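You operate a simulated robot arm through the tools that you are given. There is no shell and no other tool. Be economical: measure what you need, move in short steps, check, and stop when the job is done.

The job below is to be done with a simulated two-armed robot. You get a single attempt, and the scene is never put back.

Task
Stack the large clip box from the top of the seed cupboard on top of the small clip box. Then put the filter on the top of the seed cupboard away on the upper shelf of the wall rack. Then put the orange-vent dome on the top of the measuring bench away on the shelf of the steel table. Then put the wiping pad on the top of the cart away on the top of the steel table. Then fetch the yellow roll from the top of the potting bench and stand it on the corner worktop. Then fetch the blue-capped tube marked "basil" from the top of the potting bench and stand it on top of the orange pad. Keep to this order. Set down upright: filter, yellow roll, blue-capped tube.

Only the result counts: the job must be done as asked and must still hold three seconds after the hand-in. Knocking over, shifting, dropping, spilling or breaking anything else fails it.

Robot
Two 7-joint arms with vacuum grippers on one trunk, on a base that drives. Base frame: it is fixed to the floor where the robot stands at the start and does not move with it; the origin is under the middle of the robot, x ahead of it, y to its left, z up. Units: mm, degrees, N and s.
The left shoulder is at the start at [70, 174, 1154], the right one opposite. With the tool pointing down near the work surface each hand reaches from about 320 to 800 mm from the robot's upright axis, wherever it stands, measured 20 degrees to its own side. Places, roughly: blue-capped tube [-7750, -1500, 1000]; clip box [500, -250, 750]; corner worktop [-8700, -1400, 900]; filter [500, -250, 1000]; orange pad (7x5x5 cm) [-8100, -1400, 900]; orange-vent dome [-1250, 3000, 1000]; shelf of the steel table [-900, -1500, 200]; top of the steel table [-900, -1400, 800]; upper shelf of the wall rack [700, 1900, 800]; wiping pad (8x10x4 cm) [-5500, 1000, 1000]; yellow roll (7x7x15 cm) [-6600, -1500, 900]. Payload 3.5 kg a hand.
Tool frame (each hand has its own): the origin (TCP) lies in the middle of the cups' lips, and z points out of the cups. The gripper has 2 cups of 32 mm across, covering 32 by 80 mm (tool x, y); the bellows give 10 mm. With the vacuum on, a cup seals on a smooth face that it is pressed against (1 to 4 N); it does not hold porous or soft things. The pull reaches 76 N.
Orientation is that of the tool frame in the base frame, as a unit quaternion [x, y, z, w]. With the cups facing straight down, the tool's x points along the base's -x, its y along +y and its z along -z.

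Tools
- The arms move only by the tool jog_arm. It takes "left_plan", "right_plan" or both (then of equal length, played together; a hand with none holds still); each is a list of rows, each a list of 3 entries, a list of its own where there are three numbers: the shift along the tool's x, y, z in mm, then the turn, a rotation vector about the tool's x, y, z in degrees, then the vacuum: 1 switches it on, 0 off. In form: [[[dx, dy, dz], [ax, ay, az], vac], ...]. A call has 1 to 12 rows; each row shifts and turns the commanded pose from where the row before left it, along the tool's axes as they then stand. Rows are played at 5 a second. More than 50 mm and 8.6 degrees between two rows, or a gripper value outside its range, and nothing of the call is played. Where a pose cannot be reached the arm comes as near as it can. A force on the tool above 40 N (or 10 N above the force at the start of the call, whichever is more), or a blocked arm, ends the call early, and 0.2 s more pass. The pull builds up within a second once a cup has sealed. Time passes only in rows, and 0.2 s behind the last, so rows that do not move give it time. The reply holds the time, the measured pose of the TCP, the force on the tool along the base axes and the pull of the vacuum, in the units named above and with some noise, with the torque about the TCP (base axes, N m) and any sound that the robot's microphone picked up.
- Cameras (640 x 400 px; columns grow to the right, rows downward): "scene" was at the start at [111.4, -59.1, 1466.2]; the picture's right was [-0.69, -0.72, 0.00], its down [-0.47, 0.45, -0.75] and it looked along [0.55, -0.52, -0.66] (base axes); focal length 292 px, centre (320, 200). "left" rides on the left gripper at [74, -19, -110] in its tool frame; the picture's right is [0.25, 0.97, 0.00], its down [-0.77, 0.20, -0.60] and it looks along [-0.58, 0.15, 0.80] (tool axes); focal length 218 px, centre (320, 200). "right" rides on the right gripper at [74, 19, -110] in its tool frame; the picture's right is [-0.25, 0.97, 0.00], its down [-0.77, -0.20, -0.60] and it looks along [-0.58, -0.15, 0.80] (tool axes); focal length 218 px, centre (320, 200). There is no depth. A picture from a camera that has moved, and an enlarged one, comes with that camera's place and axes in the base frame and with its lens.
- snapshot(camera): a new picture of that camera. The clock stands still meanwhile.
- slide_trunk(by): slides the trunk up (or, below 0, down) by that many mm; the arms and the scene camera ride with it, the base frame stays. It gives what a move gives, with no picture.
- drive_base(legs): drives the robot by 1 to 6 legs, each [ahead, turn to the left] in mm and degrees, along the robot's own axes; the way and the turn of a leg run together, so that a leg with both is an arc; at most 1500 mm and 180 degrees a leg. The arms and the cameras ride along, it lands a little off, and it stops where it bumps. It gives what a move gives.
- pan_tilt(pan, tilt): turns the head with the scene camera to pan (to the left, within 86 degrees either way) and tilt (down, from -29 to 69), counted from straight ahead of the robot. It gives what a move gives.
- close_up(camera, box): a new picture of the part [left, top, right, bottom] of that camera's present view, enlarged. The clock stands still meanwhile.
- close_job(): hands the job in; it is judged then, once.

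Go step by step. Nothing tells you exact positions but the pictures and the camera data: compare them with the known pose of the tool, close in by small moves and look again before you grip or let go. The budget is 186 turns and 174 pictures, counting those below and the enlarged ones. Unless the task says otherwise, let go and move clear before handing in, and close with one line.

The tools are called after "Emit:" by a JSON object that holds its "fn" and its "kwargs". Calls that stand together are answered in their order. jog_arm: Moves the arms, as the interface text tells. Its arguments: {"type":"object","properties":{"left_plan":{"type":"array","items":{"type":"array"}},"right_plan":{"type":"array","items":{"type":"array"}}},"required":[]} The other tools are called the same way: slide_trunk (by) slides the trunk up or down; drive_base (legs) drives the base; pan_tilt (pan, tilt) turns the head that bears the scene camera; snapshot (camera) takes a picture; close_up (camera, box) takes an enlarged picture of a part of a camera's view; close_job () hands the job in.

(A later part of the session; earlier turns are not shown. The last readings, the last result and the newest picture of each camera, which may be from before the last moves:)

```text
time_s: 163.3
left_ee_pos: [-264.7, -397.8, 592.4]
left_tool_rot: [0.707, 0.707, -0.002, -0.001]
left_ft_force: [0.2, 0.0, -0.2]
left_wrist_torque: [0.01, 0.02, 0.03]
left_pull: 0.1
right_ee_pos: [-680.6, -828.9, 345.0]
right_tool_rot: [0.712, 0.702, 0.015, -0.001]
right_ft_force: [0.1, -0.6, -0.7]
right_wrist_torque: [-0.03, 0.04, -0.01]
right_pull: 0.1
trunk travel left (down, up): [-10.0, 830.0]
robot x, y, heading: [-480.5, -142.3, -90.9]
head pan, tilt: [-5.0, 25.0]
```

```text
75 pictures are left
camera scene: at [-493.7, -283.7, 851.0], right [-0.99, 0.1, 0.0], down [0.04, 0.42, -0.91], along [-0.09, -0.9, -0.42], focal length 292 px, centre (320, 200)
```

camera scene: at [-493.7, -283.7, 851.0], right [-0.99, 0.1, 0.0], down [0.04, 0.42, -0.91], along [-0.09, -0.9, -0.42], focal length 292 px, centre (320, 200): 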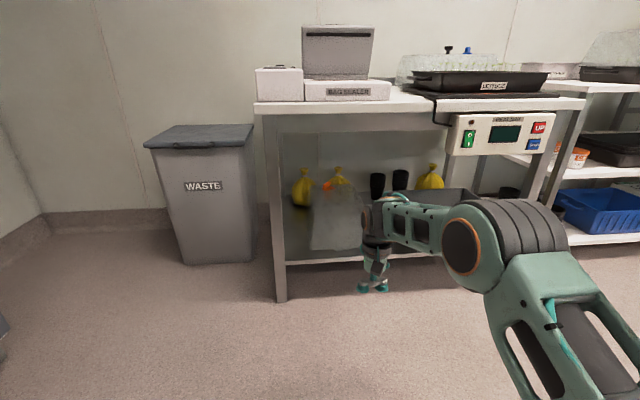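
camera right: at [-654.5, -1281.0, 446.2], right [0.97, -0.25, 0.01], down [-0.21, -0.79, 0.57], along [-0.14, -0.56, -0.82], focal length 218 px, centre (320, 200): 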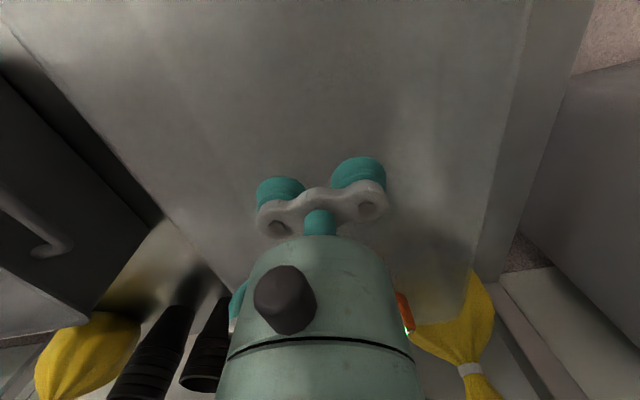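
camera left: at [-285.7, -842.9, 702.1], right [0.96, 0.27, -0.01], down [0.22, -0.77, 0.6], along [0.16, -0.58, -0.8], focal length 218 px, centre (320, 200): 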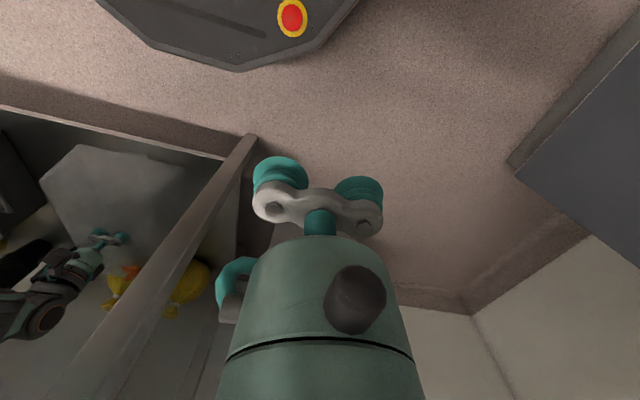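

The dome sits well on the shelf. I raise the trunk, retract the right hand, and turn west toward the cart at [-5500,1000].

Emit:
{"fn": "slide_trunk", "kwargs": {"by": 400}}

Emit:
{"fn": "slide_trunk", "kwargs": {"by": 240}}

Emit:
{"fn": "jog_arm", "kwargs": {"right_plan": [[[40, 0, -25], [0, 0, 0], 0], [[40, 0, -25], [0, 0, 0], 0], [[40, 0, -25], [0, 0, 0], 0], [[40, 0, -25], [0, 0, 0], 0], [[40, 0, -25], [0, 0, 0], 0], [[40, 0, -25], [0, 0, 0], 0]]}}

Emit:
{"fn": "drive_base", "kwargs": {"legs": [[0, -100]]}}

Emit:
{"fn": "pan_tilt", "kwargs": {"pan": 0, "tilt": 15}}

Emit:
{"fn": "snapshot", "kwargs": {"camera": "scene"}}

```text
time_s: 167.2
left_ee_pos: [-263.8, -398.3, 993.3]
left_tool_rot: [0.707, 0.707, -0.002, -0.002]
left_ft_force: [-0.1, -0.8, -0.9]
left_wrist_torque: [0.03, 0.03, 0.01]
left_pull: 0.1
right_ee_pos: [-679.8, -829.8, 745.4]
right_tool_rot: [0.712, 0.702, 0.016, -0.002]
right_ft_force: [-0.2, 0.7, -0.5]
right_wrist_torque: [0.02, -0.02, 0.03]
right_pull: 0.0
trunk travel left (down, up): [-410.0, 430.0]
robot x, y, heading: [-483.9, -142.0, -90.8]
head pan, tilt: [-5.0, 25.0]
```

```text
time_s: 169.7
left_ee_pos: [-264.9, -397.9, 1232.9]
left_tool_rot: [0.707, 0.707, -0.001, -0.002]
left_ft_force: [-0.1, 0.5, -0.1]
left_wrist_torque: [0.01, 0.0, 0.0]
left_pull: 0.0
right_ee_pos: [-678.7, -829.1, 985.2]
right_tool_rot: [0.712, 0.702, 0.015, -0.002]
right_ft_force: [0.7, 0.2, -0.1]
right_wrist_torque: [0.01, 0.03, -0.02]
right_pull: 0.0
trunk travel left (down, up): [-650.0, 190.0]
robot x, y, heading: [-483.1, -140.0, -90.9]
head pan, tilt: [-5.0, 25.0]
```

```text
time_s: 171.1
left_ee_pos: [-264.6, -395.3, 1233.6]
left_tool_rot: [0.707, 0.707, -0.003, -0.001]
left_ft_force: [-0.3, -0.1, -1.1]
left_wrist_torque: [-0.02, 0.0, 0.02]
left_pull: 0.1
right_ee_pos: [-675.5, -591.9, 1142.6]
right_tool_rot: [0.712, 0.702, 0.015, -0.001]
right_ft_force: [0.6, 0.4, -0.7]
right_wrist_torque: [-0.01, -0.02, 0.03]
right_pull: 0.0
trunk travel left (down, up): [-650.0, 190.0]
robot x, y, heading: [-481.6, -140.0, -90.5]
head pan, tilt: [-5.0, 25.0]
```

```text
time_s: 175.7
left_ee_pos: [-777.8, -308.3, 1233.0]
left_tool_rot: [0.995, -0.095, -0.001, -0.003]
left_ft_force: [-0.4, 0.3, 0.7]
left_wrist_torque: [0.0, 0.0, 0.0]
left_pull: 0.2
right_ee_pos: [-892.4, 132.8, 1141.8]
right_tool_rot: [0.995, -0.103, 0.011, 0.011]
right_ft_force: [-0.3, 0.6, -0.3]
right_wrist_torque: [-0.02, 0.0, -0.01]
right_pull: 0.0
trunk travel left (down, up): [-650.0, 190.0]
robot x, y, heading: [-481.6, -141.8, 168.5]
head pan, tilt: [-5.0, 25.0]
```

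```text
time_s: 176.4
left_ee_pos: [-778.6, -307.6, 1233.2]
left_tool_rot: [0.996, -0.095, 0.0, -0.002]
left_ft_force: [0.0, 0.2, -1.2]
left_wrist_torque: [0.0, 0.0, 0.02]
left_pull: 0.0
right_ee_pos: [-893.0, 133.4, 1141.4]
right_tool_rot: [0.995, -0.102, 0.011, 0.011]
right_ft_force: [0.6, 0.4, -0.7]
right_wrist_torque: [-0.02, 0.01, -0.03]
right_pull: 0.1
trunk travel left (down, up): [-650.0, 190.0]
robot x, y, heading: [-482.7, -141.7, 168.3]
head pan, tilt: [0.0, 15.0]
```

```text
74 pictures are left
camera scene: at [-624.2, -112.6, 1507.2], right [0.2, 0.98, 0.0], down [0.25, -0.05, -0.97], along [-0.95, 0.2, -0.26], focal length 292 px, centre (320, 200)
```

scene: 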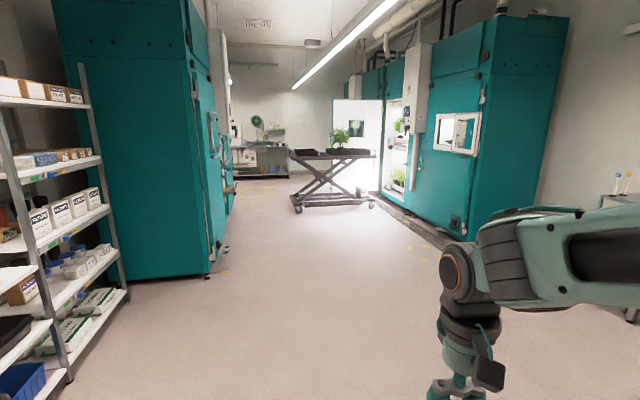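

The corridor is clear toward the lift cart at about [-5600,1100]. I drive along it.

Emit:
{"fn": "drive_base", "kwargs": {"legs": [[0, -2.8], [1450, 0], [1450, 0], [800, 0]]}}

Emit:
{"fn": "snapshot", "kwargs": {"camera": "scene"}}

```text
time_s: 194.8
left_ee_pos: [-4358.9, 757.5, 1232.2]
left_tool_rot: [0.989, -0.148, 0.0, -0.004]
left_ft_force: [0.2, 0.4, 0.5]
left_wrist_torque: [-0.02, 0.01, 0.01]
left_pull: 0.1
right_ee_pos: [-4426.2, 1208.3, 1142.1]
right_tool_rot: [0.988, -0.157, 0.011, 0.011]
right_ft_force: [-0.4, 0.7, 0.7]
right_wrist_torque: [0.02, 0.01, 0.02]
right_pull: 0.1
trunk travel left (down, up): [-650.0, 190.0]
robot x, y, heading: [-4054.5, 889.2, 162.3]
head pan, tilt: [0.0, 15.0]
```

```text
73 pictures are left
camera scene: at [-4186.0, 935.5, 1507.3], right [0.31, 0.95, 0.0], down [0.25, -0.08, -0.97], along [-0.92, 0.3, -0.26], focal length 292 px, centre (320, 200)
```

scene: 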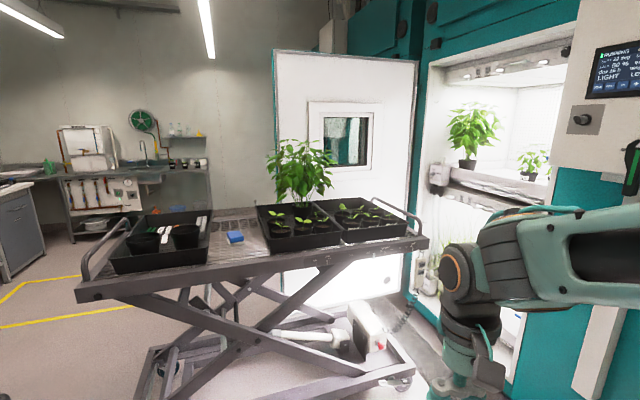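

The wiping pad is the blue item on the cart at about [-5585,955]. I pull the right hand back and outward, then drive up so the left arm can reach the pad.

Emit:
{"fn": "jog_arm", "kwargs": {"right_plan": [[[38, -30, 0], [0, 0, 0], 0], [[38, -30, 0], [0, 0, 0], 0], [[38, -30, 0], [0, 0, 0], 0], [[38, -30, 0], [0, 0, 0], 0], [[38, -30, 0], [0, 0, 0], 0], [[38, -30, 0], [0, 0, 0], 0]]}}

Emit:
{"fn": "drive_base", "kwargs": {"legs": [[0, 8.6], [800, 0], [0, 9.1]]}}

Emit:
{"fn": "pan_tilt", "kwargs": {"pan": 10, "tilt": 35}}

Emit:
{"fn": "snapshot", "kwargs": {"camera": "scene"}}

Emit:
{"fn": "snapshot", "kwargs": {"camera": "left"}}

```text
time_s: 196.2
left_ee_pos: [-4361.4, 757.3, 1232.2]
left_tool_rot: [0.989, -0.149, 0.002, -0.003]
left_ft_force: [-0.4, -0.7, 0.5]
left_wrist_torque: [0.0, -0.02, 0.02]
left_pull: 0.0
right_ee_pos: [-4220.9, 1274.3, 1127.5]
right_tool_rot: [0.988, -0.157, 0.01, 0.01]
right_ft_force: [-0.7, -0.1, -1.3]
right_wrist_torque: [0.03, 0.01, 0.03]
right_pull: 0.1
right hand out of reach, approached as far as the arm can: row 5, 6
trunk travel left (down, up): [-650.0, 190.0]
robot x, y, heading: [-4049.3, 893.3, 161.8]
head pan, tilt: [0.0, 15.0]
```

```text
time_s: 201.7
left_ee_pos: [-5078.2, 783.7, 1233.8]
left_tool_rot: [1.0, 0.016, 0.0, -0.003]
left_ft_force: [0.6, 0.3, -0.1]
left_wrist_torque: [0.03, 0.01, -0.01]
left_pull: 0.0
right_ee_pos: [-5114.4, 1317.5, 1126.5]
right_tool_rot: [1.0, 0.009, 0.012, 0.009]
right_ft_force: [0.2, -1.1, 0.5]
right_wrist_torque: [0.01, -0.02, 0.04]
right_pull: 0.0
trunk travel left (down, up): [-650.0, 190.0]
robot x, y, heading: [-4829.4, 1013.8, -178.9]
head pan, tilt: [0.0, 15.0]
```

```text
time_s: 202.6
left_ee_pos: [-5077.8, 784.0, 1233.2]
left_tool_rot: [1.0, 0.016, -0.001, -0.003]
left_ft_force: [-0.2, 0.1, 0.2]
left_wrist_torque: [0.0, -0.02, 0.0]
left_pull: 0.0
right_ee_pos: [-5115.3, 1319.1, 1126.8]
right_tool_rot: [1.0, 0.01, 0.012, 0.009]
right_ft_force: [0.3, 0.6, 0.2]
right_wrist_torque: [-0.02, 0.0, -0.04]
right_pull: 0.0
trunk travel left (down, up): [-650.0, 190.0]
robot x, y, heading: [-4829.3, 1009.0, -178.9]
head pan, tilt: [10.0, 35.0]
```

```text
72 pictures are left
camera scene: at [-4965.0, 993.2, 1475.4], right [-0.19, 0.98, 0.0], down [0.56, 0.11, -0.82], along [-0.8, -0.16, -0.57], focal length 292 px, centre (320, 200)
```

scene: 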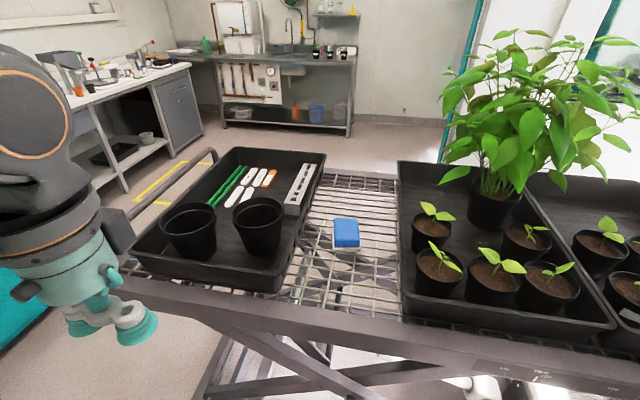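

```text
71 pictures are left
camera left: at [-5005.6, 805.3, 1342.7], right [0.28, -0.96, -0.01], down [-0.76, -0.23, 0.6], along [-0.58, -0.17, -0.8], focal length 218 px, centre (320, 200)
```

left: 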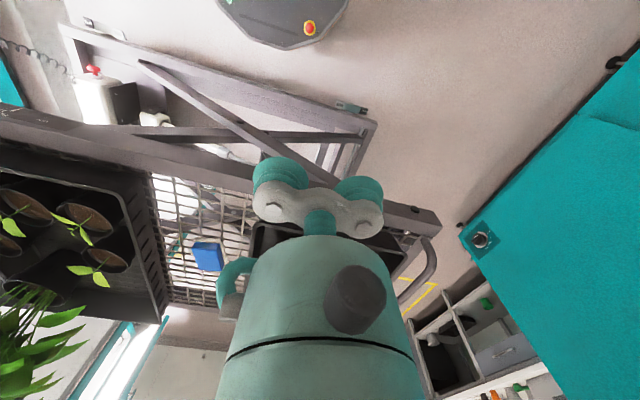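

The pad has a blue top and lies at about [-5506,952], top z≈995. I zoom in to see its faces.

Emit:
{"fn": "close_up", "kwargs": {"camera": "scene", "box": [300, 195, 400, 265]}}

Emit:
{"fn": "close_up", "kwargs": {"camera": "left", "box": [150, 210, 270, 300]}}

```text
5.71 times, centred on (350, 230) of scene
camera zoom: at [-4965.0, 993.2, 1475.4], right [-0.19, 0.98, 0.0], down [0.56, 0.11, -0.82], along [-0.8, -0.16, -0.57], focal length 1668 px, centre (149, 29)
```

zoom: 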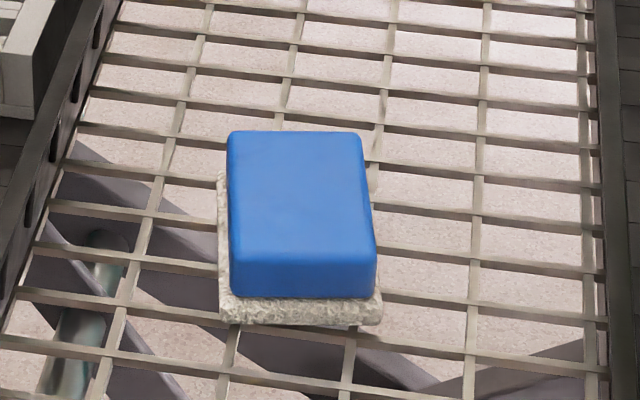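

```text
4.44 times, centred on (210, 255) of left
camera zoom: at [-5005.6, 805.3, 1342.7], right [0.28, -0.96, -0.01], down [-0.76, -0.23, 0.6], along [-0.58, -0.17, -0.8], focal length 970 px, centre (809, -44)
```

zoom: 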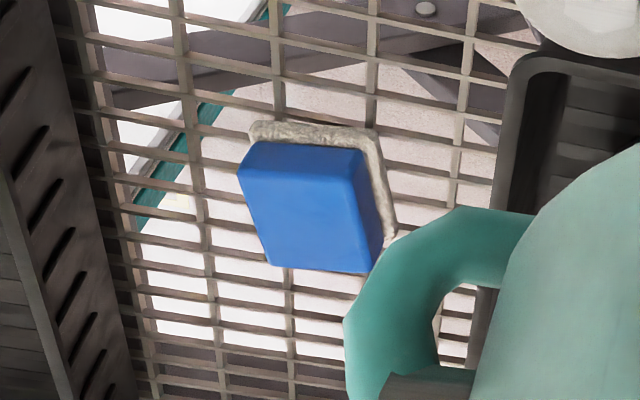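

The blue back is smooth; the long axis points away from me, so one cup on its centre will do. I drive 70 mm closer and bring the left hand above it.

Emit:
{"fn": "drive_base", "kwargs": {"legs": [[70, 0]]}}

Emit:
{"fn": "jog_arm", "kwargs": {"left_plan": [[[-45, -10, 0], [0, 0, 0], 0], [[-45, -10, 0], [0, 0, 0], 0], [[-45, -18, 0], [0, 0, 0], 0], [[-45, -18, 0], [0, 0, 0], 0], [[-45, -20, 0], [0, 0, 0], 0], [[-45, -20, 0], [0, 0, 0], 0], [[-45, -20, 0], [0, 0, 0], 0], [[-40, -20, 20], [0, 0, 0], 0], [[0, -5, 45], [0, 0, 0], 0], [[0, 0, 45], [0, 0, 0], 0]]}}

Emit:
{"fn": "snapshot", "kwargs": {"camera": "left"}}

Emit:
{"fn": "snapshot", "kwargs": {"camera": "scene"}}

```text
time_s: 203.6
left_ee_pos: [-5150.9, 782.5, 1233.7]
left_tool_rot: [1.0, 0.017, -0.001, -0.003]
left_ft_force: [-1.2, 0.2, -0.7]
left_wrist_torque: [0.03, 0.01, 0.0]
left_pull: 0.1
right_ee_pos: [-5187.5, 1316.9, 1127.5]
right_tool_rot: [1.0, 0.009, 0.012, 0.01]
right_ft_force: [0.1, -1.1, -0.8]
right_wrist_torque: [0.01, 0.01, 0.01]
right_pull: 0.1
trunk travel left (down, up): [-650.0, 190.0]
robot x, y, heading: [-4902.4, 1007.8, -179.2]
head pan, tilt: [10.0, 35.0]
```

```text
time_s: 205.8
left_ee_pos: [-5513.9, 916.5, 1125.7]
left_tool_rot: [1.0, 0.016, -0.001, -0.002]
left_ft_force: [0.3, -0.9, -0.8]
left_wrist_torque: [-0.01, -0.03, 0.01]
left_pull: 0.0
right_ee_pos: [-5188.5, 1317.5, 1126.5]
right_tool_rot: [1.0, 0.008, 0.012, 0.01]
right_ft_force: [0.0, -0.1, -0.8]
right_wrist_torque: [-0.01, -0.02, 0.03]
right_pull: 0.0
trunk travel left (down, up): [-650.0, 190.0]
robot x, y, heading: [-4900.0, 1007.2, -178.8]
head pan, tilt: [10.0, 35.0]
```

```text
68 pictures are left
camera left: at [-5442.0, 937.6, 1234.0], right [0.28, -0.96, -0.01], down [-0.76, -0.23, 0.6], along [-0.58, -0.17, -0.8], focal length 218 px, centre (320, 200)
```

left: 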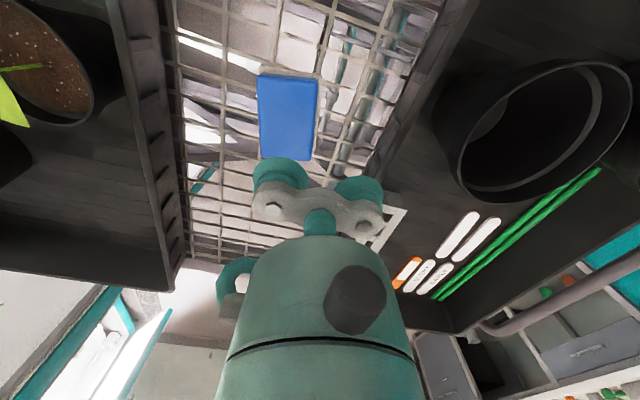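

```text
67 pictures are left
camera scene: at [-5039.3, 991.6, 1475.2], right [-0.19, 0.98, 0.0], down [0.56, 0.11, -0.82], along [-0.8, -0.16, -0.57], focal length 292 px, centre (320, 200)
```

scene: 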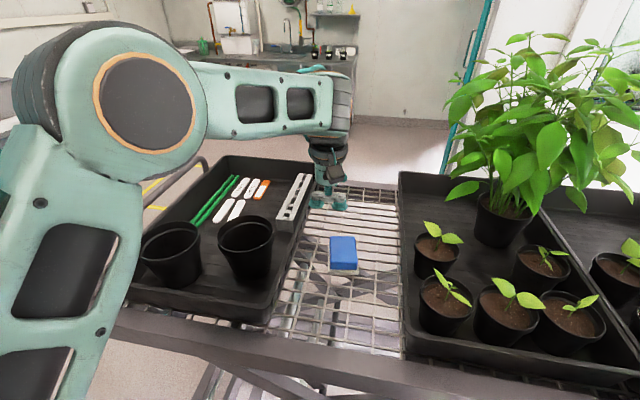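

The pad's centre is about [-5518,951,1000]. I shift the cup onto it and descend, then check.

Emit:
{"fn": "jog_arm", "kwargs": {"left_plan": [[[-4, -11, 40], [0, 0, 0], 0], [[0, 0, 40], [0, 0, 0], 0], [[0, 0, 20], [0, 0, 0], 1]]}}

Emit:
{"fn": "close_up", "kwargs": {"camera": "left", "box": [200, 60, 420, 220]}}

Emit:
{"fn": "close_up", "kwargs": {"camera": "scene", "box": [280, 180, 420, 290]}}

```text
time_s: 206.6
left_ee_pos: [-5515.4, 924.8, 1023.6]
left_tool_rot: [1.0, 0.017, -0.001, -0.003]
left_ft_force: [0.2, -1.0, -0.3]
left_wrist_torque: [0.01, -0.01, -0.04]
left_pull: 0.0
right_ee_pos: [-5188.4, 1317.3, 1127.2]
right_tool_rot: [1.0, 0.008, 0.012, 0.009]
right_ft_force: [0.2, -0.3, 0.6]
right_wrist_torque: [0.0, -0.01, 0.0]
right_pull: 0.1
trunk travel left (down, up): [-650.0, 190.0]
robot x, y, heading: [-4904.2, 1007.3, -179.0]
head pan, tilt: [10.0, 35.0]
```

```text
2.50 times, centred on (310, 140) of left
camera zoom: at [-5444.5, 946.8, 1133.1], right [0.29, -0.96, -0.01], down [-0.76, -0.23, 0.6], along [-0.58, -0.17, -0.8], focal length 546 px, centre (345, 350)
```

zoom: 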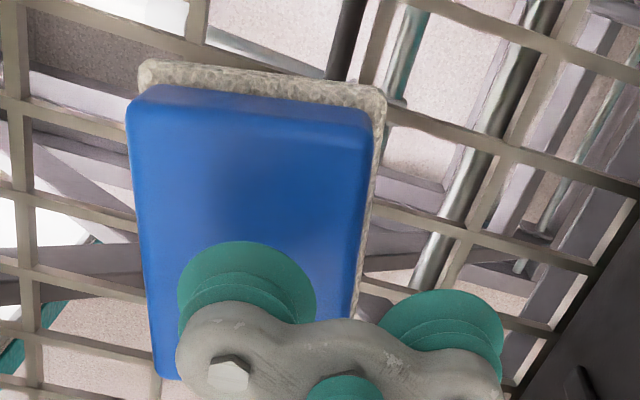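

```text
3.64 times, centred on (350, 235) of scene
camera zoom: at [-5038.0, 992.0, 1475.4], right [-0.19, 0.98, 0.0], down [0.56, 0.11, -0.82], along [-0.8, -0.16, -0.57], focal length 1061 px, centre (211, 73)
```

zoom: 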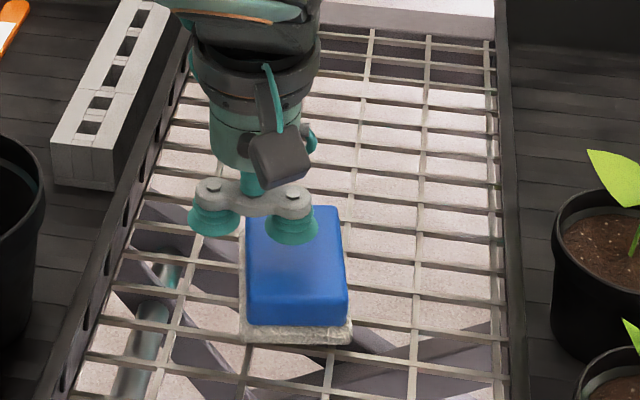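

Alignment is good; I descend in small steps with vacuum on.

Emit:
{"fn": "jog_arm", "kwargs": {"left_plan": [[[2, -3, 10], [0, 0, 0], 1], [[0, 0, 6], [0, 0, 0], 1], [[0, 0, 4], [0, 0, 0], 1], [[0, 0, 4], [0, 0, 0], 1], [[0, 0, 3], [0, 0, 0], 1], [[0, 0, 0], [0, 0, 0], 1]]}}

```text
time_s: 208.0
left_ee_pos: [-5514.8, 927.7, 997.8]
left_tool_rot: [1.0, 0.017, 0.0, -0.003]
left_ft_force: [0.0, -1.2, 2.6]
left_wrist_torque: [0.85, 0.01, 0.06]
left_pull: 37.6
right_ee_pos: [-5186.8, 1317.6, 1127.3]
right_tool_rot: [1.0, 0.009, 0.013, 0.01]
right_ft_force: [0.2, -0.7, 0.2]
right_wrist_torque: [0.01, 0.01, 0.04]
right_pull: 0.1
trunk travel left (down, up): [-650.0, 190.0]
robot x, y, heading: [-4900.7, 1010.2, -179.2]
head pan, tilt: [10.0, 35.0]
```

Sealed. I lift, retract, back off and drive back to the steel table.

Emit:
{"fn": "jog_arm", "kwargs": {"left_plan": [[[0, 0, -10], [0, 0, 0], 1], [[0, 0, -40], [0, 0, 0], 1], [[0, 0, -45], [0, 0, 0], 1], [[0, 0, -45], [0, 0, 0], 1], [[45, 0, -10], [0, 0, 0], 1], [[45, 10, 0], [0, 0, 0], 1], [[45, 10, 0], [0, 0, 0], 1], [[45, 10, 0], [0, 0, 0], 1]]}}

Emit:
{"fn": "drive_base", "kwargs": {"legs": [[-700, 0], [0, 157], [1450, 0], [1450, 0], [500, 0], [0, -68]]}}

Emit:
{"fn": "pan_tilt", "kwargs": {"pan": 0, "tilt": 30}}

Emit:
{"fn": "snapshot", "kwargs": {"camera": "scene"}}

```text
time_s: 209.8
left_ee_pos: [-5327.1, 900.3, 1147.7]
left_tool_rot: [1.0, 0.016, -0.002, -0.003]
left_ft_force: [0.7, -0.1, 0.1]
left_wrist_torque: [0.79, 0.07, 0.01]
left_pull: 37.6
right_ee_pos: [-5185.7, 1317.2, 1126.4]
right_tool_rot: [1.0, 0.009, 0.01, 0.008]
right_ft_force: [0.5, 0.9, 0.3]
right_wrist_torque: [0.01, 0.05, 0.01]
right_pull: 0.0
trunk travel left (down, up): [-650.0, 190.0]
robot x, y, heading: [-4903.6, 1011.3, -179.0]
head pan, tilt: [10.0, 35.0]
```

```text
time_s: 239.3
left_ee_pos: [-883.1, -599.4, 1146.5]
left_tool_rot: [0.702, 0.712, -0.003, -0.001]
left_ft_force: [-0.1, -0.4, -1.1]
left_wrist_torque: [-0.01, 0.78, 0.03]
left_pull: 38.2
right_ee_pos: [-1297.6, -450.2, 1125.8]
right_tool_rot: [0.707, 0.707, 0.015, -0.002]
right_ft_force: [-0.1, -0.3, 0.4]
right_wrist_torque: [-0.03, 0.03, -0.01]
right_pull: 0.1
trunk travel left (down, up): [-650.0, 190.0]
robot x, y, heading: [-983.6, -167.0, -90.0]
head pan, tilt: [10.0, 35.0]
```

```text
time_s: 240.1
left_ee_pos: [-883.8, -600.3, 1146.6]
left_tool_rot: [0.702, 0.713, -0.003, -0.002]
left_ft_force: [0.3, 0.6, -0.8]
left_wrist_torque: [0.0, 0.75, 0.01]
left_pull: 37.4
right_ee_pos: [-1297.7, -450.4, 1126.8]
right_tool_rot: [0.707, 0.707, 0.015, -0.003]
right_ft_force: [-0.5, 0.0, -0.6]
right_wrist_torque: [0.01, -0.02, -0.02]
right_pull: 0.0
trunk travel left (down, up): [-650.0, 190.0]
robot x, y, heading: [-985.6, -170.0, -89.7]
head pan, tilt: [0.0, 30.0]
```

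```text
64 pictures are left
camera scene: at [-985.4, -310.4, 1483.1], right [-1.0, 0.0, 0.0], down [0.0, 0.5, -0.87], along [0.0, -0.87, -0.5], focal length 292 px, centre (320, 200)
```

scene: 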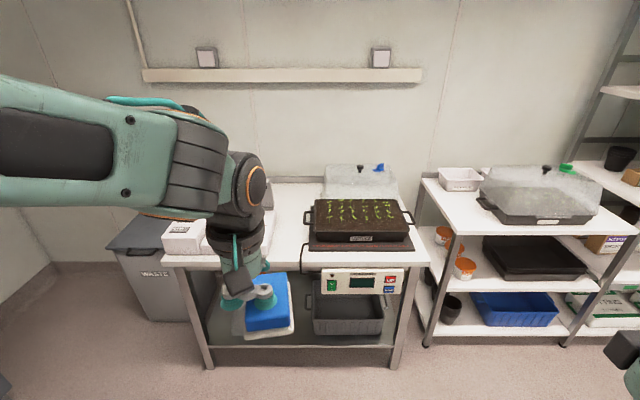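

The table top has a free gap between the bag sealer and the heat mat. I move the left hand aside to see it clearly.

Emit:
{"fn": "jog_arm", "kwargs": {"left_plan": [[[0, 45, 0], [0, 0, 0], 1], [[0, 45, 0], [0, 0, 0], 1], [[0, 45, 0], [0, 0, 0], 1], [[0, 45, 0], [0, 0, 0], 1]]}}

Emit:
{"fn": "drive_base", "kwargs": {"legs": [[180, 0]]}}

Emit:
{"fn": "pan_tilt", "kwargs": {"pan": 0, "tilt": 40}}

Emit:
{"fn": "snapshot", "kwargs": {"camera": "scene"}}

Emit:
{"fn": "snapshot", "kwargs": {"camera": "left"}}

```text
time_s: 241.1
left_ee_pos: [-698.6, -595.4, 1142.1]
left_tool_rot: [0.702, 0.712, -0.003, -0.003]
left_ft_force: [0.5, -0.3, -0.3]
left_wrist_torque: [-0.01, 0.77, 0.0]
left_pull: 38.5
right_ee_pos: [-1295.1, -451.0, 1128.1]
right_tool_rot: [0.707, 0.707, 0.015, -0.002]
right_ft_force: [0.8, 0.6, 0.6]
right_wrist_torque: [0.02, -0.01, 0.0]
right_pull: 0.1
trunk travel left (down, up): [-650.0, 190.0]
robot x, y, heading: [-983.4, -170.4, -89.9]
head pan, tilt: [0.0, 30.0]
```

```text
time_s: 242.6
left_ee_pos: [-703.5, -783.1, 1144.2]
left_tool_rot: [0.703, 0.712, -0.002, -0.001]
left_ft_force: [-1.3, 0.7, -0.6]
left_wrist_torque: [-0.01, 0.78, -0.03]
left_pull: 38.2
right_ee_pos: [-1299.7, -635.7, 1127.7]
right_tool_rot: [0.708, 0.706, 0.015, -0.002]
right_ft_force: [-1.1, -0.1, -0.1]
right_wrist_torque: [0.01, 0.0, -0.02]
right_pull: 0.1
trunk travel left (down, up): [-650.0, 190.0]
robot x, y, heading: [-982.6, -356.4, -90.3]
head pan, tilt: [0.0, 30.0]
```

```text
time_s: 243.3
left_ee_pos: [-703.4, -784.6, 1144.2]
left_tool_rot: [0.703, 0.711, -0.002, -0.002]
left_ft_force: [-0.3, 1.1, -1.0]
left_wrist_torque: [-0.01, 0.68, 0.07]
left_pull: 37.1
right_ee_pos: [-1298.1, -635.9, 1127.6]
right_tool_rot: [0.707, 0.707, 0.016, -0.001]
right_ft_force: [0.4, -0.3, 0.1]
right_wrist_torque: [0.01, -0.01, 0.04]
right_pull: 0.1
trunk travel left (down, up): [-650.0, 190.0]
robot x, y, heading: [-983.8, -353.0, -90.2]
head pan, tilt: [0.0, 40.0]
```

```text
63 pictures are left
camera scene: at [-985.5, -492.3, 1467.7], right [-1.0, 0.0, 0.0], down [0.0, 0.64, -0.77], along [0.0, -0.77, -0.64], focal length 292 px, centre (320, 200)
```

scene: 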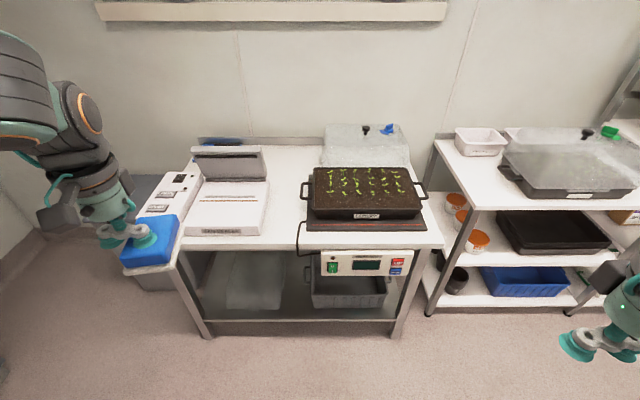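

```text
62 pictures are left
camera left: at [-724.5, -710.9, 1252.7], right [0.96, 0.27, -0.01], down [0.21, -0.77, 0.6], along [0.16, -0.58, -0.8], focal length 218 px, centre (320, 200)
```

left: 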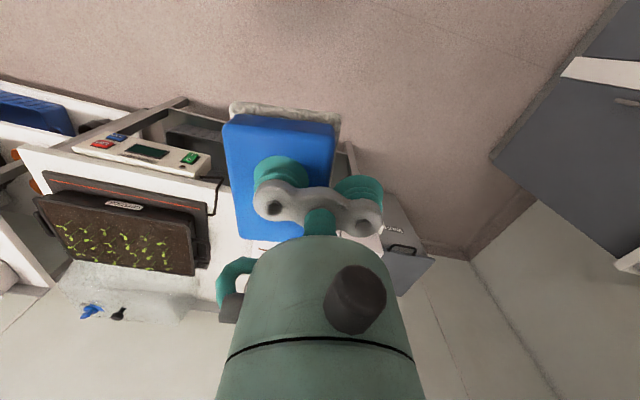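

The gap between sealer (x≈-784) and mat (x≈-940) is about 155 mm wide; I target the pad at [-863,-1250]. I drive closer and bring the pad over it.

Emit:
{"fn": "drive_base", "kwargs": {"legs": [[240, 0]]}}

Emit:
{"fn": "jog_arm", "kwargs": {"left_plan": [[[0, -45, 0], [0, 0, 0], 1], [[0, -45, 0], [0, 0, 0], 1], [[0, -45, 0], [0, 0, 0], 1], [[-45, 0, 0], [0, 0, 0], 1], [[-45, 0, 0], [0, 0, 0], 1], [[-45, 0, 20], [0, 0, 0], 1], [[-45, 0, 20], [0, 0, 0], 1], [[-40, 0, 20], [0, 0, 0], 1], [[0, 0, 45], [0, 0, 0], 1], [[0, 0, 45], [0, 0, 0], 1]]}}

Emit:
{"fn": "snapshot", "kwargs": {"camera": "scene"}}

Emit:
{"fn": "snapshot", "kwargs": {"camera": "left"}}

```text
time_s: 245.1
left_ee_pos: [-706.3, -1027.6, 1144.1]
left_tool_rot: [0.703, 0.711, -0.002, -0.002]
left_ft_force: [-0.2, -0.5, -0.6]
left_wrist_torque: [0.01, 0.69, 0.09]
left_pull: 37.8
right_ee_pos: [-1300.6, -878.5, 1127.5]
right_tool_rot: [0.709, 0.705, 0.015, -0.002]
right_ft_force: [-0.7, 1.1, 0.3]
right_wrist_torque: [-0.02, -0.01, -0.04]
right_pull: 0.1
trunk travel left (down, up): [-650.0, 190.0]
robot x, y, heading: [-985.5, -597.5, -90.4]
head pan, tilt: [0.0, 40.0]
```

```text
time_s: 247.3
left_ee_pos: [-836.3, -1251.0, 991.7]
left_tool_rot: [0.704, 0.71, -0.003, -0.002]
left_ft_force: [-0.9, -0.3, -1.2]
left_wrist_torque: [0.01, 0.69, 0.09]
left_pull: 37.7
right_ee_pos: [-1300.0, -879.3, 1127.3]
right_tool_rot: [0.709, 0.705, 0.015, -0.002]
right_ft_force: [-0.1, -0.4, -0.8]
right_wrist_torque: [0.01, 0.01, 0.02]
right_pull: 0.0
trunk travel left (down, up): [-650.0, 190.0]
robot x, y, heading: [-987.6, -599.3, -90.3]
head pan, tilt: [0.0, 40.0]
```

```text
61 pictures are left
camera scene: at [-986.5, -737.1, 1467.6], right [-1.0, 0.0, 0.0], down [0.0, 0.64, -0.77], along [0.0, -0.77, -0.64], focal length 292 px, centre (320, 200)
```

scene: 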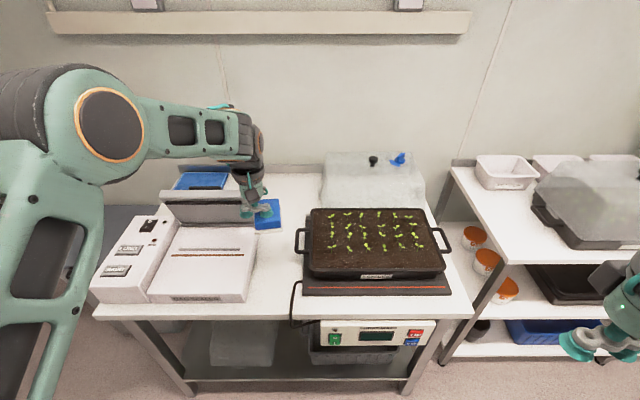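

```text
60 pictures are left
camera left: at [-857.9, -1177.3, 1100.9], right [0.96, 0.26, -0.01], down [0.21, -0.77, 0.6], along [0.15, -0.58, -0.8], focal length 218 px, centre (320, 200)
```

left: 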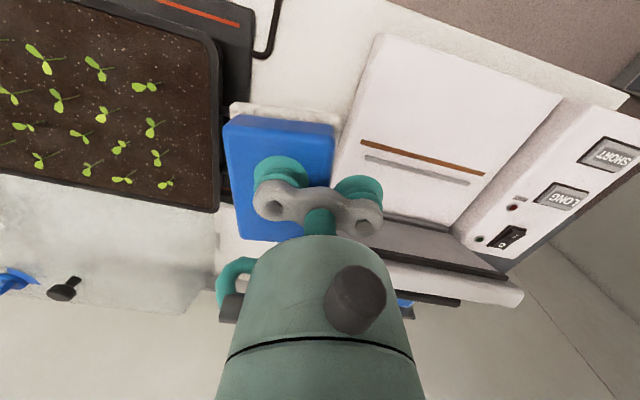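

The pad hangs over the gap; I shift 8 mm toward the mat, descend most of the way, and recheck.

Emit:
{"fn": "jog_arm", "kwargs": {"left_plan": [[[0, -8, 30], [0, 0, 0], 1], [[0, 0, 45], [0, 0, 0], 1], [[0, 0, 45], [0, 0, 0], 1], [[0, 0, 30], [0, 0, 0], 1]]}}

Emit:
{"fn": "close_up", "kwargs": {"camera": "scene", "box": [190, 170, 350, 310]}}

Emit:
{"fn": "snapshot", "kwargs": {"camera": "left"}}

```text
time_s: 248.3
left_ee_pos: [-844.9, -1253.0, 846.6]
left_tool_rot: [0.703, 0.711, -0.003, -0.001]
left_ft_force: [0.3, -0.7, -1.1]
left_wrist_torque: [-0.02, 0.67, 0.04]
left_pull: 37.9
right_ee_pos: [-1300.0, -879.7, 1126.9]
right_tool_rot: [0.708, 0.706, 0.016, -0.001]
right_ft_force: [0.6, 0.5, 0.5]
right_wrist_torque: [-0.04, 0.02, 0.01]
right_pull: 0.0
trunk travel left (down, up): [-650.0, 190.0]
robot x, y, heading: [-983.4, -600.1, -90.4]
head pan, tilt: [0.0, 40.0]
```

```text
2.86 times, centred on (270, 240) of scene
camera zoom: at [-986.8, -736.2, 1467.7], right [-1.0, 0.0, 0.0], down [0.0, 0.64, -0.77], along [0.0, -0.77, -0.64], focal length 834 px, centre (463, 86)
```

zoom: 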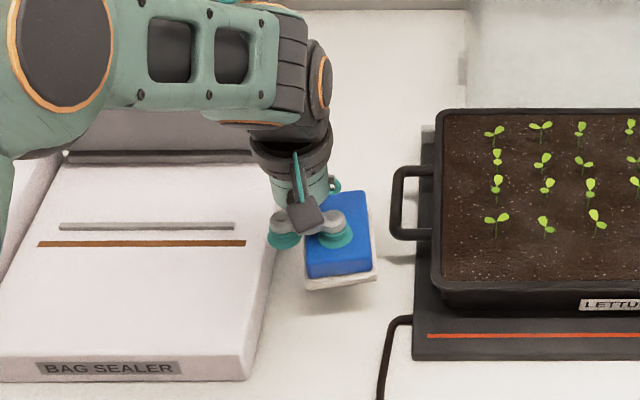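

```text
58 pictures are left
camera left: at [-864.6, -1179.1, 956.0], right [0.96, 0.26, -0.01], down [0.21, -0.77, 0.6], along [0.15, -0.58, -0.8], focal length 218 px, centre (320, 200)
```

left: 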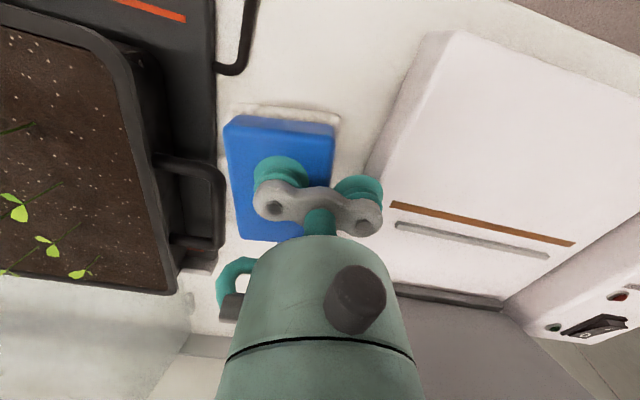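

There is room on both sides; I shift 15 mm toward the front and go down stepwise to contact.

Emit:
{"fn": "jog_arm", "kwargs": {"left_plan": [[[15, 3, 0], [0, 0, 0], 1], [[0, 0, 25], [0, 0, 0], 1], [[0, 0, 10], [0, 0, 0], 1], [[0, 0, 5], [0, 0, 0], 1], [[0, 0, 5], [0, 0, 0], 1], [[0, 0, 4], [0, 0, 0], 1], [[0, 0, 4], [0, 0, 0], 1], [[0, 0, 4], [0, 0, 0], 1]]}}

Emit:
{"fn": "close_up", "kwargs": {"camera": "scene", "box": [190, 170, 350, 310]}}

```text
time_s: 250.1
left_ee_pos: [-844.5, -1236.0, 787.7]
left_tool_rot: [0.703, 0.711, -0.003, -0.001]
left_ft_force: [0.7, -0.9, 5.4]
left_wrist_torque: [0.02, 0.91, 0.07]
left_pull: 37.6
right_ee_pos: [-1299.4, -878.5, 1127.6]
right_tool_rot: [0.709, 0.705, 0.015, 0.0]
right_ft_force: [0.3, -0.6, -0.1]
right_wrist_torque: [0.0, -0.01, 0.0]
right_pull: 0.1
trunk travel left (down, up): [-650.0, 190.0]
robot x, y, heading: [-989.1, -596.8, -90.4]
head pan, tilt: [0.0, 40.0]
```

```text
2.86 times, centred on (270, 240) of scene
camera zoom: at [-986.8, -734.3, 1468.0], right [-1.0, 0.0, 0.0], down [0.0, 0.64, -0.77], along [0.0, -0.77, -0.64], focal length 834 px, centre (463, 86)
```

zoom: 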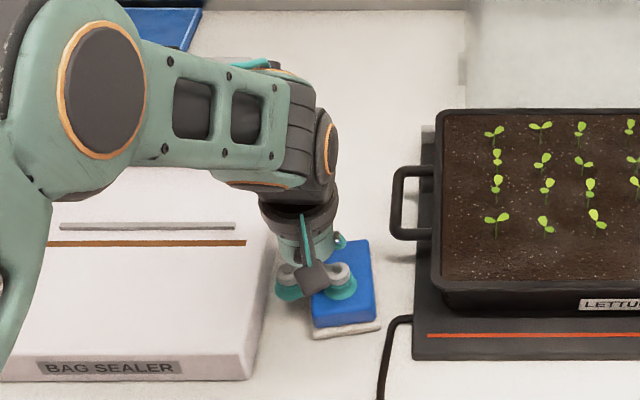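

Contact at 788 with the pad free of everything. I release and rise.

Emit:
{"fn": "jog_arm", "kwargs": {"left_plan": [[[0, 0, 1], [0, 0, 0], 1], [[0, 0, 0], [0, 0, 0], 0], [[0, 0, 0], [0, 0, 0], 0], [[0, 0, 0], [0, 0, 0], 0], [[0, 0, -5], [0, 0, 0], 0], [[0, 0, -15], [0, 0, 0], 0], [[0, 0, -45], [0, 0, 0], 0], [[0, 0, -45], [0, 0, 0], 0], [[0, 0, -45], [0, 0, 0], 0], [[0, 0, -45], [0, 0, 0], 0], [[0, 0, -45], [0, 0, 0], 0], [[0, 0, -45], [0, 0, 0], 0]]}}

Emit:
{"fn": "close_up", "kwargs": {"camera": "scene", "box": [190, 170, 350, 310]}}

```text
time_s: 252.7
left_ee_pos: [-846.2, -1231.3, 1077.2]
left_tool_rot: [0.703, 0.711, -0.002, -0.001]
left_ft_force: [0.1, 0.1, 0.1]
left_wrist_torque: [-0.02, 0.01, -0.01]
left_pull: 0.0
right_ee_pos: [-1301.0, -878.2, 1126.6]
right_tool_rot: [0.708, 0.706, 0.015, -0.001]
right_ft_force: [0.0, 0.6, 0.1]
right_wrist_torque: [0.01, 0.01, 0.02]
right_pull: 0.1
trunk travel left (down, up): [-650.0, 190.0]
robot x, y, heading: [-985.6, -597.8, -90.7]
head pan, tilt: [0.0, 40.0]
```

```text
2.86 times, centred on (270, 240) of scene
camera zoom: at [-987.6, -734.3, 1467.8], right [-1.0, 0.0, 0.0], down [0.0, 0.64, -0.77], along [0.0, -0.77, -0.64], focal length 834 px, centre (463, 86)
```

zoom: 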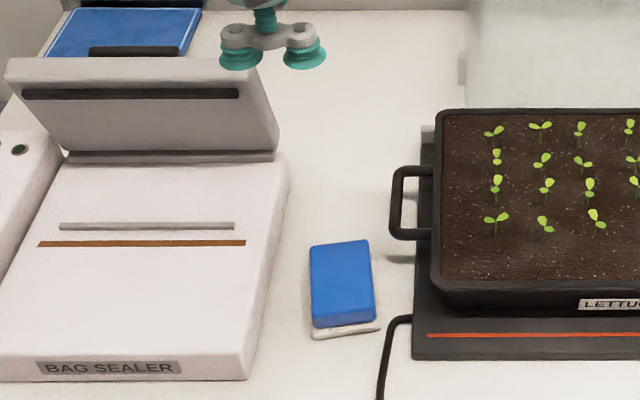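

The pad lies well on the steel table. I retract the left hand, back off and drive west down the corridor toward the potting bench.

Emit:
{"fn": "jog_arm", "kwargs": {"left_plan": [[[45, 0, -10], [0, 0, 0], 0], [[45, 0, -10], [0, 0, 0], 0], [[45, 0, -10], [0, 0, 0], 0], [[45, 0, -10], [0, 0, 0], 0], [[45, 0, 0], [0, 0, 0], 0]]}}

Emit:
{"fn": "drive_base", "kwargs": {"legs": [[-650, 0], [0, -89], [1450, 0], [1450, 0], [1000, 0]]}}

Emit:
{"fn": "pan_tilt", "kwargs": {"pan": 10, "tilt": 18}}

Emit:
{"fn": "snapshot", "kwargs": {"camera": "scene"}}

```text
time_s: 253.9
left_ee_pos: [-847.0, -1009.7, 1118.2]
left_tool_rot: [0.704, 0.71, -0.003, -0.001]
left_ft_force: [-0.6, 0.3, 0.7]
left_wrist_torque: [0.0, 0.0, 0.01]
left_pull: 0.1
right_ee_pos: [-1299.3, -876.5, 1128.4]
right_tool_rot: [0.709, 0.705, 0.015, -0.001]
right_ft_force: [0.9, 0.7, 0.4]
right_wrist_torque: [-0.02, 0.01, 0.0]
right_pull: 0.1
trunk travel left (down, up): [-650.0, 190.0]
robot x, y, heading: [-985.5, -596.2, -90.4]
head pan, tilt: [0.0, 40.0]
```

```text
time_s: 279.8
left_ee_pos: [-5321.1, -13.8, 1116.5]
left_tool_rot: [1.0, -0.009, 0.0, -0.004]
left_ft_force: [0.4, 0.6, -0.3]
left_wrist_torque: [-0.01, -0.01, -0.02]
left_pull: 0.0
right_ee_pos: [-5174.4, 435.5, 1127.7]
right_tool_rot: [1.0, -0.018, 0.01, 0.01]
right_ft_force: [0.6, 0.4, -0.3]
right_wrist_torque: [0.02, -0.02, 0.01]
right_pull: 0.0
trunk travel left (down, up): [-650.0, 190.0]
robot x, y, heading: [-4904.2, 113.7, 177.7]
head pan, tilt: [0.0, 40.0]
```

```text
time_s: 280.7
left_ee_pos: [-5321.8, -14.1, 1116.9]
left_tool_rot: [1.0, -0.01, 0.0, -0.002]
left_ft_force: [-0.2, -0.1, -0.4]
left_wrist_torque: [-0.04, 0.02, -0.02]
left_pull: 0.1
right_ee_pos: [-5174.8, 434.3, 1126.7]
right_tool_rot: [1.0, -0.017, 0.011, 0.009]
right_ft_force: [-0.4, -0.2, -1.0]
right_wrist_torque: [-0.01, -0.03, 0.02]
right_pull: 0.2
trunk travel left (down, up): [-650.0, 190.0]
robot x, y, heading: [-4902.7, 113.1, 177.8]
head pan, tilt: [10.0, 18.0]
```

```text
55 pictures are left
camera scene: at [-5046.7, 101.7, 1502.3], right [-0.14, 0.99, 0.0], down [0.31, 0.04, -0.95], along [-0.94, -0.13, -0.31], focal length 292 px, centre (320, 200)
```

scene: 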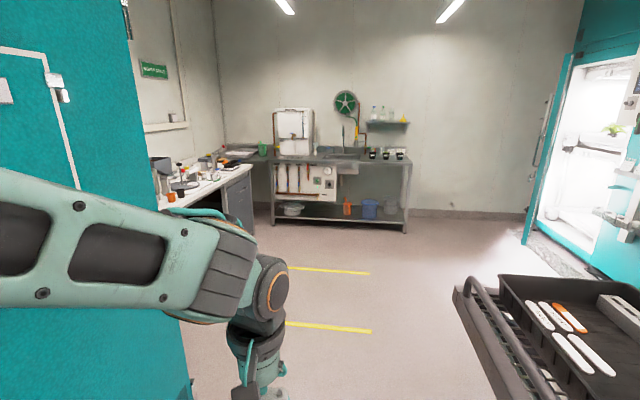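

The potting bench runs along the left wall ahead. I steer left around the cart's end and drive on to x≈-6500, then face the bench.

Emit:
{"fn": "drive_base", "kwargs": {"legs": [[0, 25], [550, 0], [0, -23], [1100, 0], [0, 90]]}}

Emit:
{"fn": "pan_tilt", "kwargs": {"pan": -10, "tilt": 25}}

Emit:
{"fn": "snapshot", "kwargs": {"camera": "scene"}}

```text
time_s: 295.3
left_ee_pos: [-6357.7, -521.2, 1116.6]
left_tool_rot: [0.712, 0.703, -0.002, -0.001]
left_ft_force: [0.8, -0.3, 0.1]
left_wrist_torque: [-0.01, 0.01, 0.0]
left_pull: 0.1
right_ee_pos: [-6808.6, -378.1, 1127.7]
right_tool_rot: [0.717, 0.697, 0.015, -0.002]
right_ft_force: [0.1, 1.3, 0.3]
right_wrist_torque: [-0.05, 0.01, 0.0]
right_pull: 0.0
trunk travel left (down, up): [-650.0, 190.0]
robot x, y, heading: [-6489.4, -107.2, -91.7]
head pan, tilt: [10.0, 18.0]
```

```text
time_s: 296.1
left_ee_pos: [-6356.8, -521.9, 1116.9]
left_tool_rot: [0.712, 0.702, -0.001, 0.0]
left_ft_force: [0.1, -0.5, -0.6]
left_wrist_torque: [0.0, -0.02, 0.03]
left_pull: 0.1
right_ee_pos: [-6807.0, -377.5, 1127.0]
right_tool_rot: [0.717, 0.697, 0.016, -0.002]
right_ft_force: [-0.2, 0.1, 0.2]
right_wrist_torque: [0.0, -0.01, -0.01]
right_pull: 0.0
trunk travel left (down, up): [-650.0, 190.0]
robot x, y, heading: [-6487.8, -105.4, -91.9]
head pan, tilt: [-10.0, 25.0]
```

```text
54 pictures are left
camera scene: at [-6507.3, -246.7, 1491.1], right [-0.98, 0.2, 0.0], down [0.08, 0.41, -0.91], along [-0.18, -0.89, -0.42], focal length 292 px, centre (320, 200)
```

scene: 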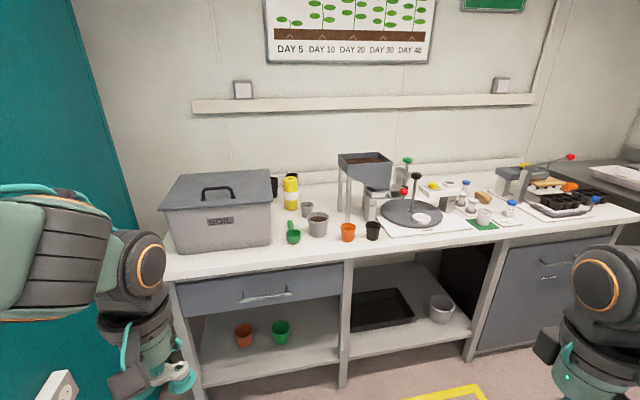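

The yellow-white roll stands at about [-6618,-1490], top z≈1030. I raise the trunk, and drive so the left arm can reach it from x≈-6800.

Emit:
{"fn": "slide_trunk", "kwargs": {"by": 120}}

Emit:
{"fn": "drive_base", "kwargs": {"legs": [[0, -24], [600, 0], [0, 26]]}}

Emit:
{"fn": "pan_tilt", "kwargs": {"pan": 10, "tilt": 38}}

Emit:
{"fn": "snapshot", "kwargs": {"camera": "scene"}}

```text
time_s: 297.6
left_ee_pos: [-6359.5, -521.5, 1236.6]
left_tool_rot: [0.712, 0.702, -0.003, -0.001]
left_ft_force: [0.0, 0.3, -0.3]
left_wrist_torque: [-0.03, -0.02, 0.01]
left_pull: 0.2
right_ee_pos: [-6807.8, -377.7, 1246.3]
right_tool_rot: [0.717, 0.697, 0.015, -0.002]
right_ft_force: [-0.7, 0.1, -0.3]
right_wrist_torque: [0.04, 0.0, -0.01]
right_pull: 0.1
trunk travel left (down, up): [-770.0, 70.0]
robot x, y, heading: [-6489.7, -107.8, -91.5]
head pan, tilt: [-10.0, 25.0]
```

```text
time_s: 303.6
left_ee_pos: [-6628.8, -1065.2, 1236.3]
left_tool_rot: [0.711, 0.703, -0.003, 0.0]
left_ft_force: [0.0, 0.2, 0.6]
left_wrist_torque: [0.01, 0.02, 0.01]
left_pull: 0.1
right_ee_pos: [-7077.9, -921.5, 1248.4]
right_tool_rot: [0.717, 0.696, 0.016, -0.001]
right_ft_force: [-0.5, 0.2, 0.3]
right_wrist_torque: [0.0, -0.04, 0.01]
right_pull: 0.1
trunk travel left (down, up): [-770.0, 70.0]
robot x, y, heading: [-6759.3, -651.6, -91.3]
head pan, tilt: [-10.0, 25.0]
```

```text
time_s: 304.4
left_ee_pos: [-6627.9, -1064.3, 1236.7]
left_tool_rot: [0.711, 0.703, -0.002, -0.001]
left_ft_force: [0.0, -0.7, 0.8]
left_wrist_torque: [0.0, 0.01, -0.02]
left_pull: 0.1
right_ee_pos: [-7078.7, -921.8, 1246.6]
right_tool_rot: [0.717, 0.697, 0.015, -0.001]
right_ft_force: [-0.7, 0.1, -0.3]
right_wrist_torque: [0.0, -0.01, -0.04]
right_pull: 0.1
trunk travel left (down, up): [-770.0, 70.0]
robot x, y, heading: [-6762.2, -648.6, -91.6]
head pan, tilt: [10.0, 38.0]
```

```text
53 pictures are left
camera scene: at [-6746.7, -786.2, 1590.8], right [-0.99, -0.15, 0.0], down [-0.09, 0.61, -0.79], along [0.12, -0.78, -0.62], focal length 292 px, centre (320, 200)
```

scene: 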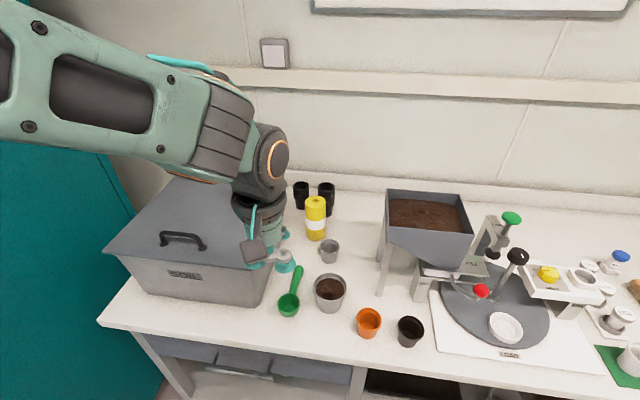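

I zoom on the roll to see its top.

Emit:
{"fn": "close_up", "kwargs": {"camera": "scene", "box": [270, 165, 370, 255]}}

Emit:
{"fn": "snapshot", "kwargs": {"camera": "left"}}

```text
4.44 times, centred on (320, 210) of scene
camera zoom: at [-6746.7, -786.2, 1590.8], right [-0.99, -0.15, 0.0], down [-0.09, 0.61, -0.79], along [0.12, -0.78, -0.62], focal length 1297 px, centre (320, 156)
```

zoom: 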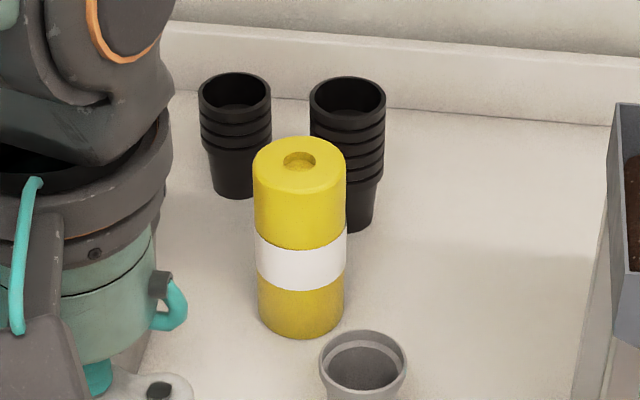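

```text
51 pictures are left
camera left: at [-6646.8, -991.3, 1346.0], right [0.97, 0.24, -0.01], down [0.2, -0.77, 0.6], along [0.14, -0.59, -0.8], focal length 218 px, centre (320, 200)
```

left: 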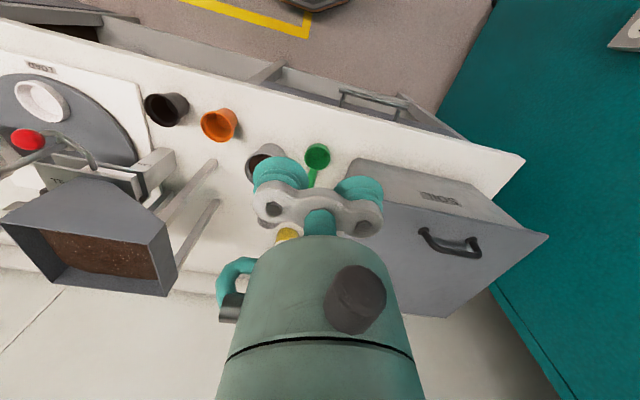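

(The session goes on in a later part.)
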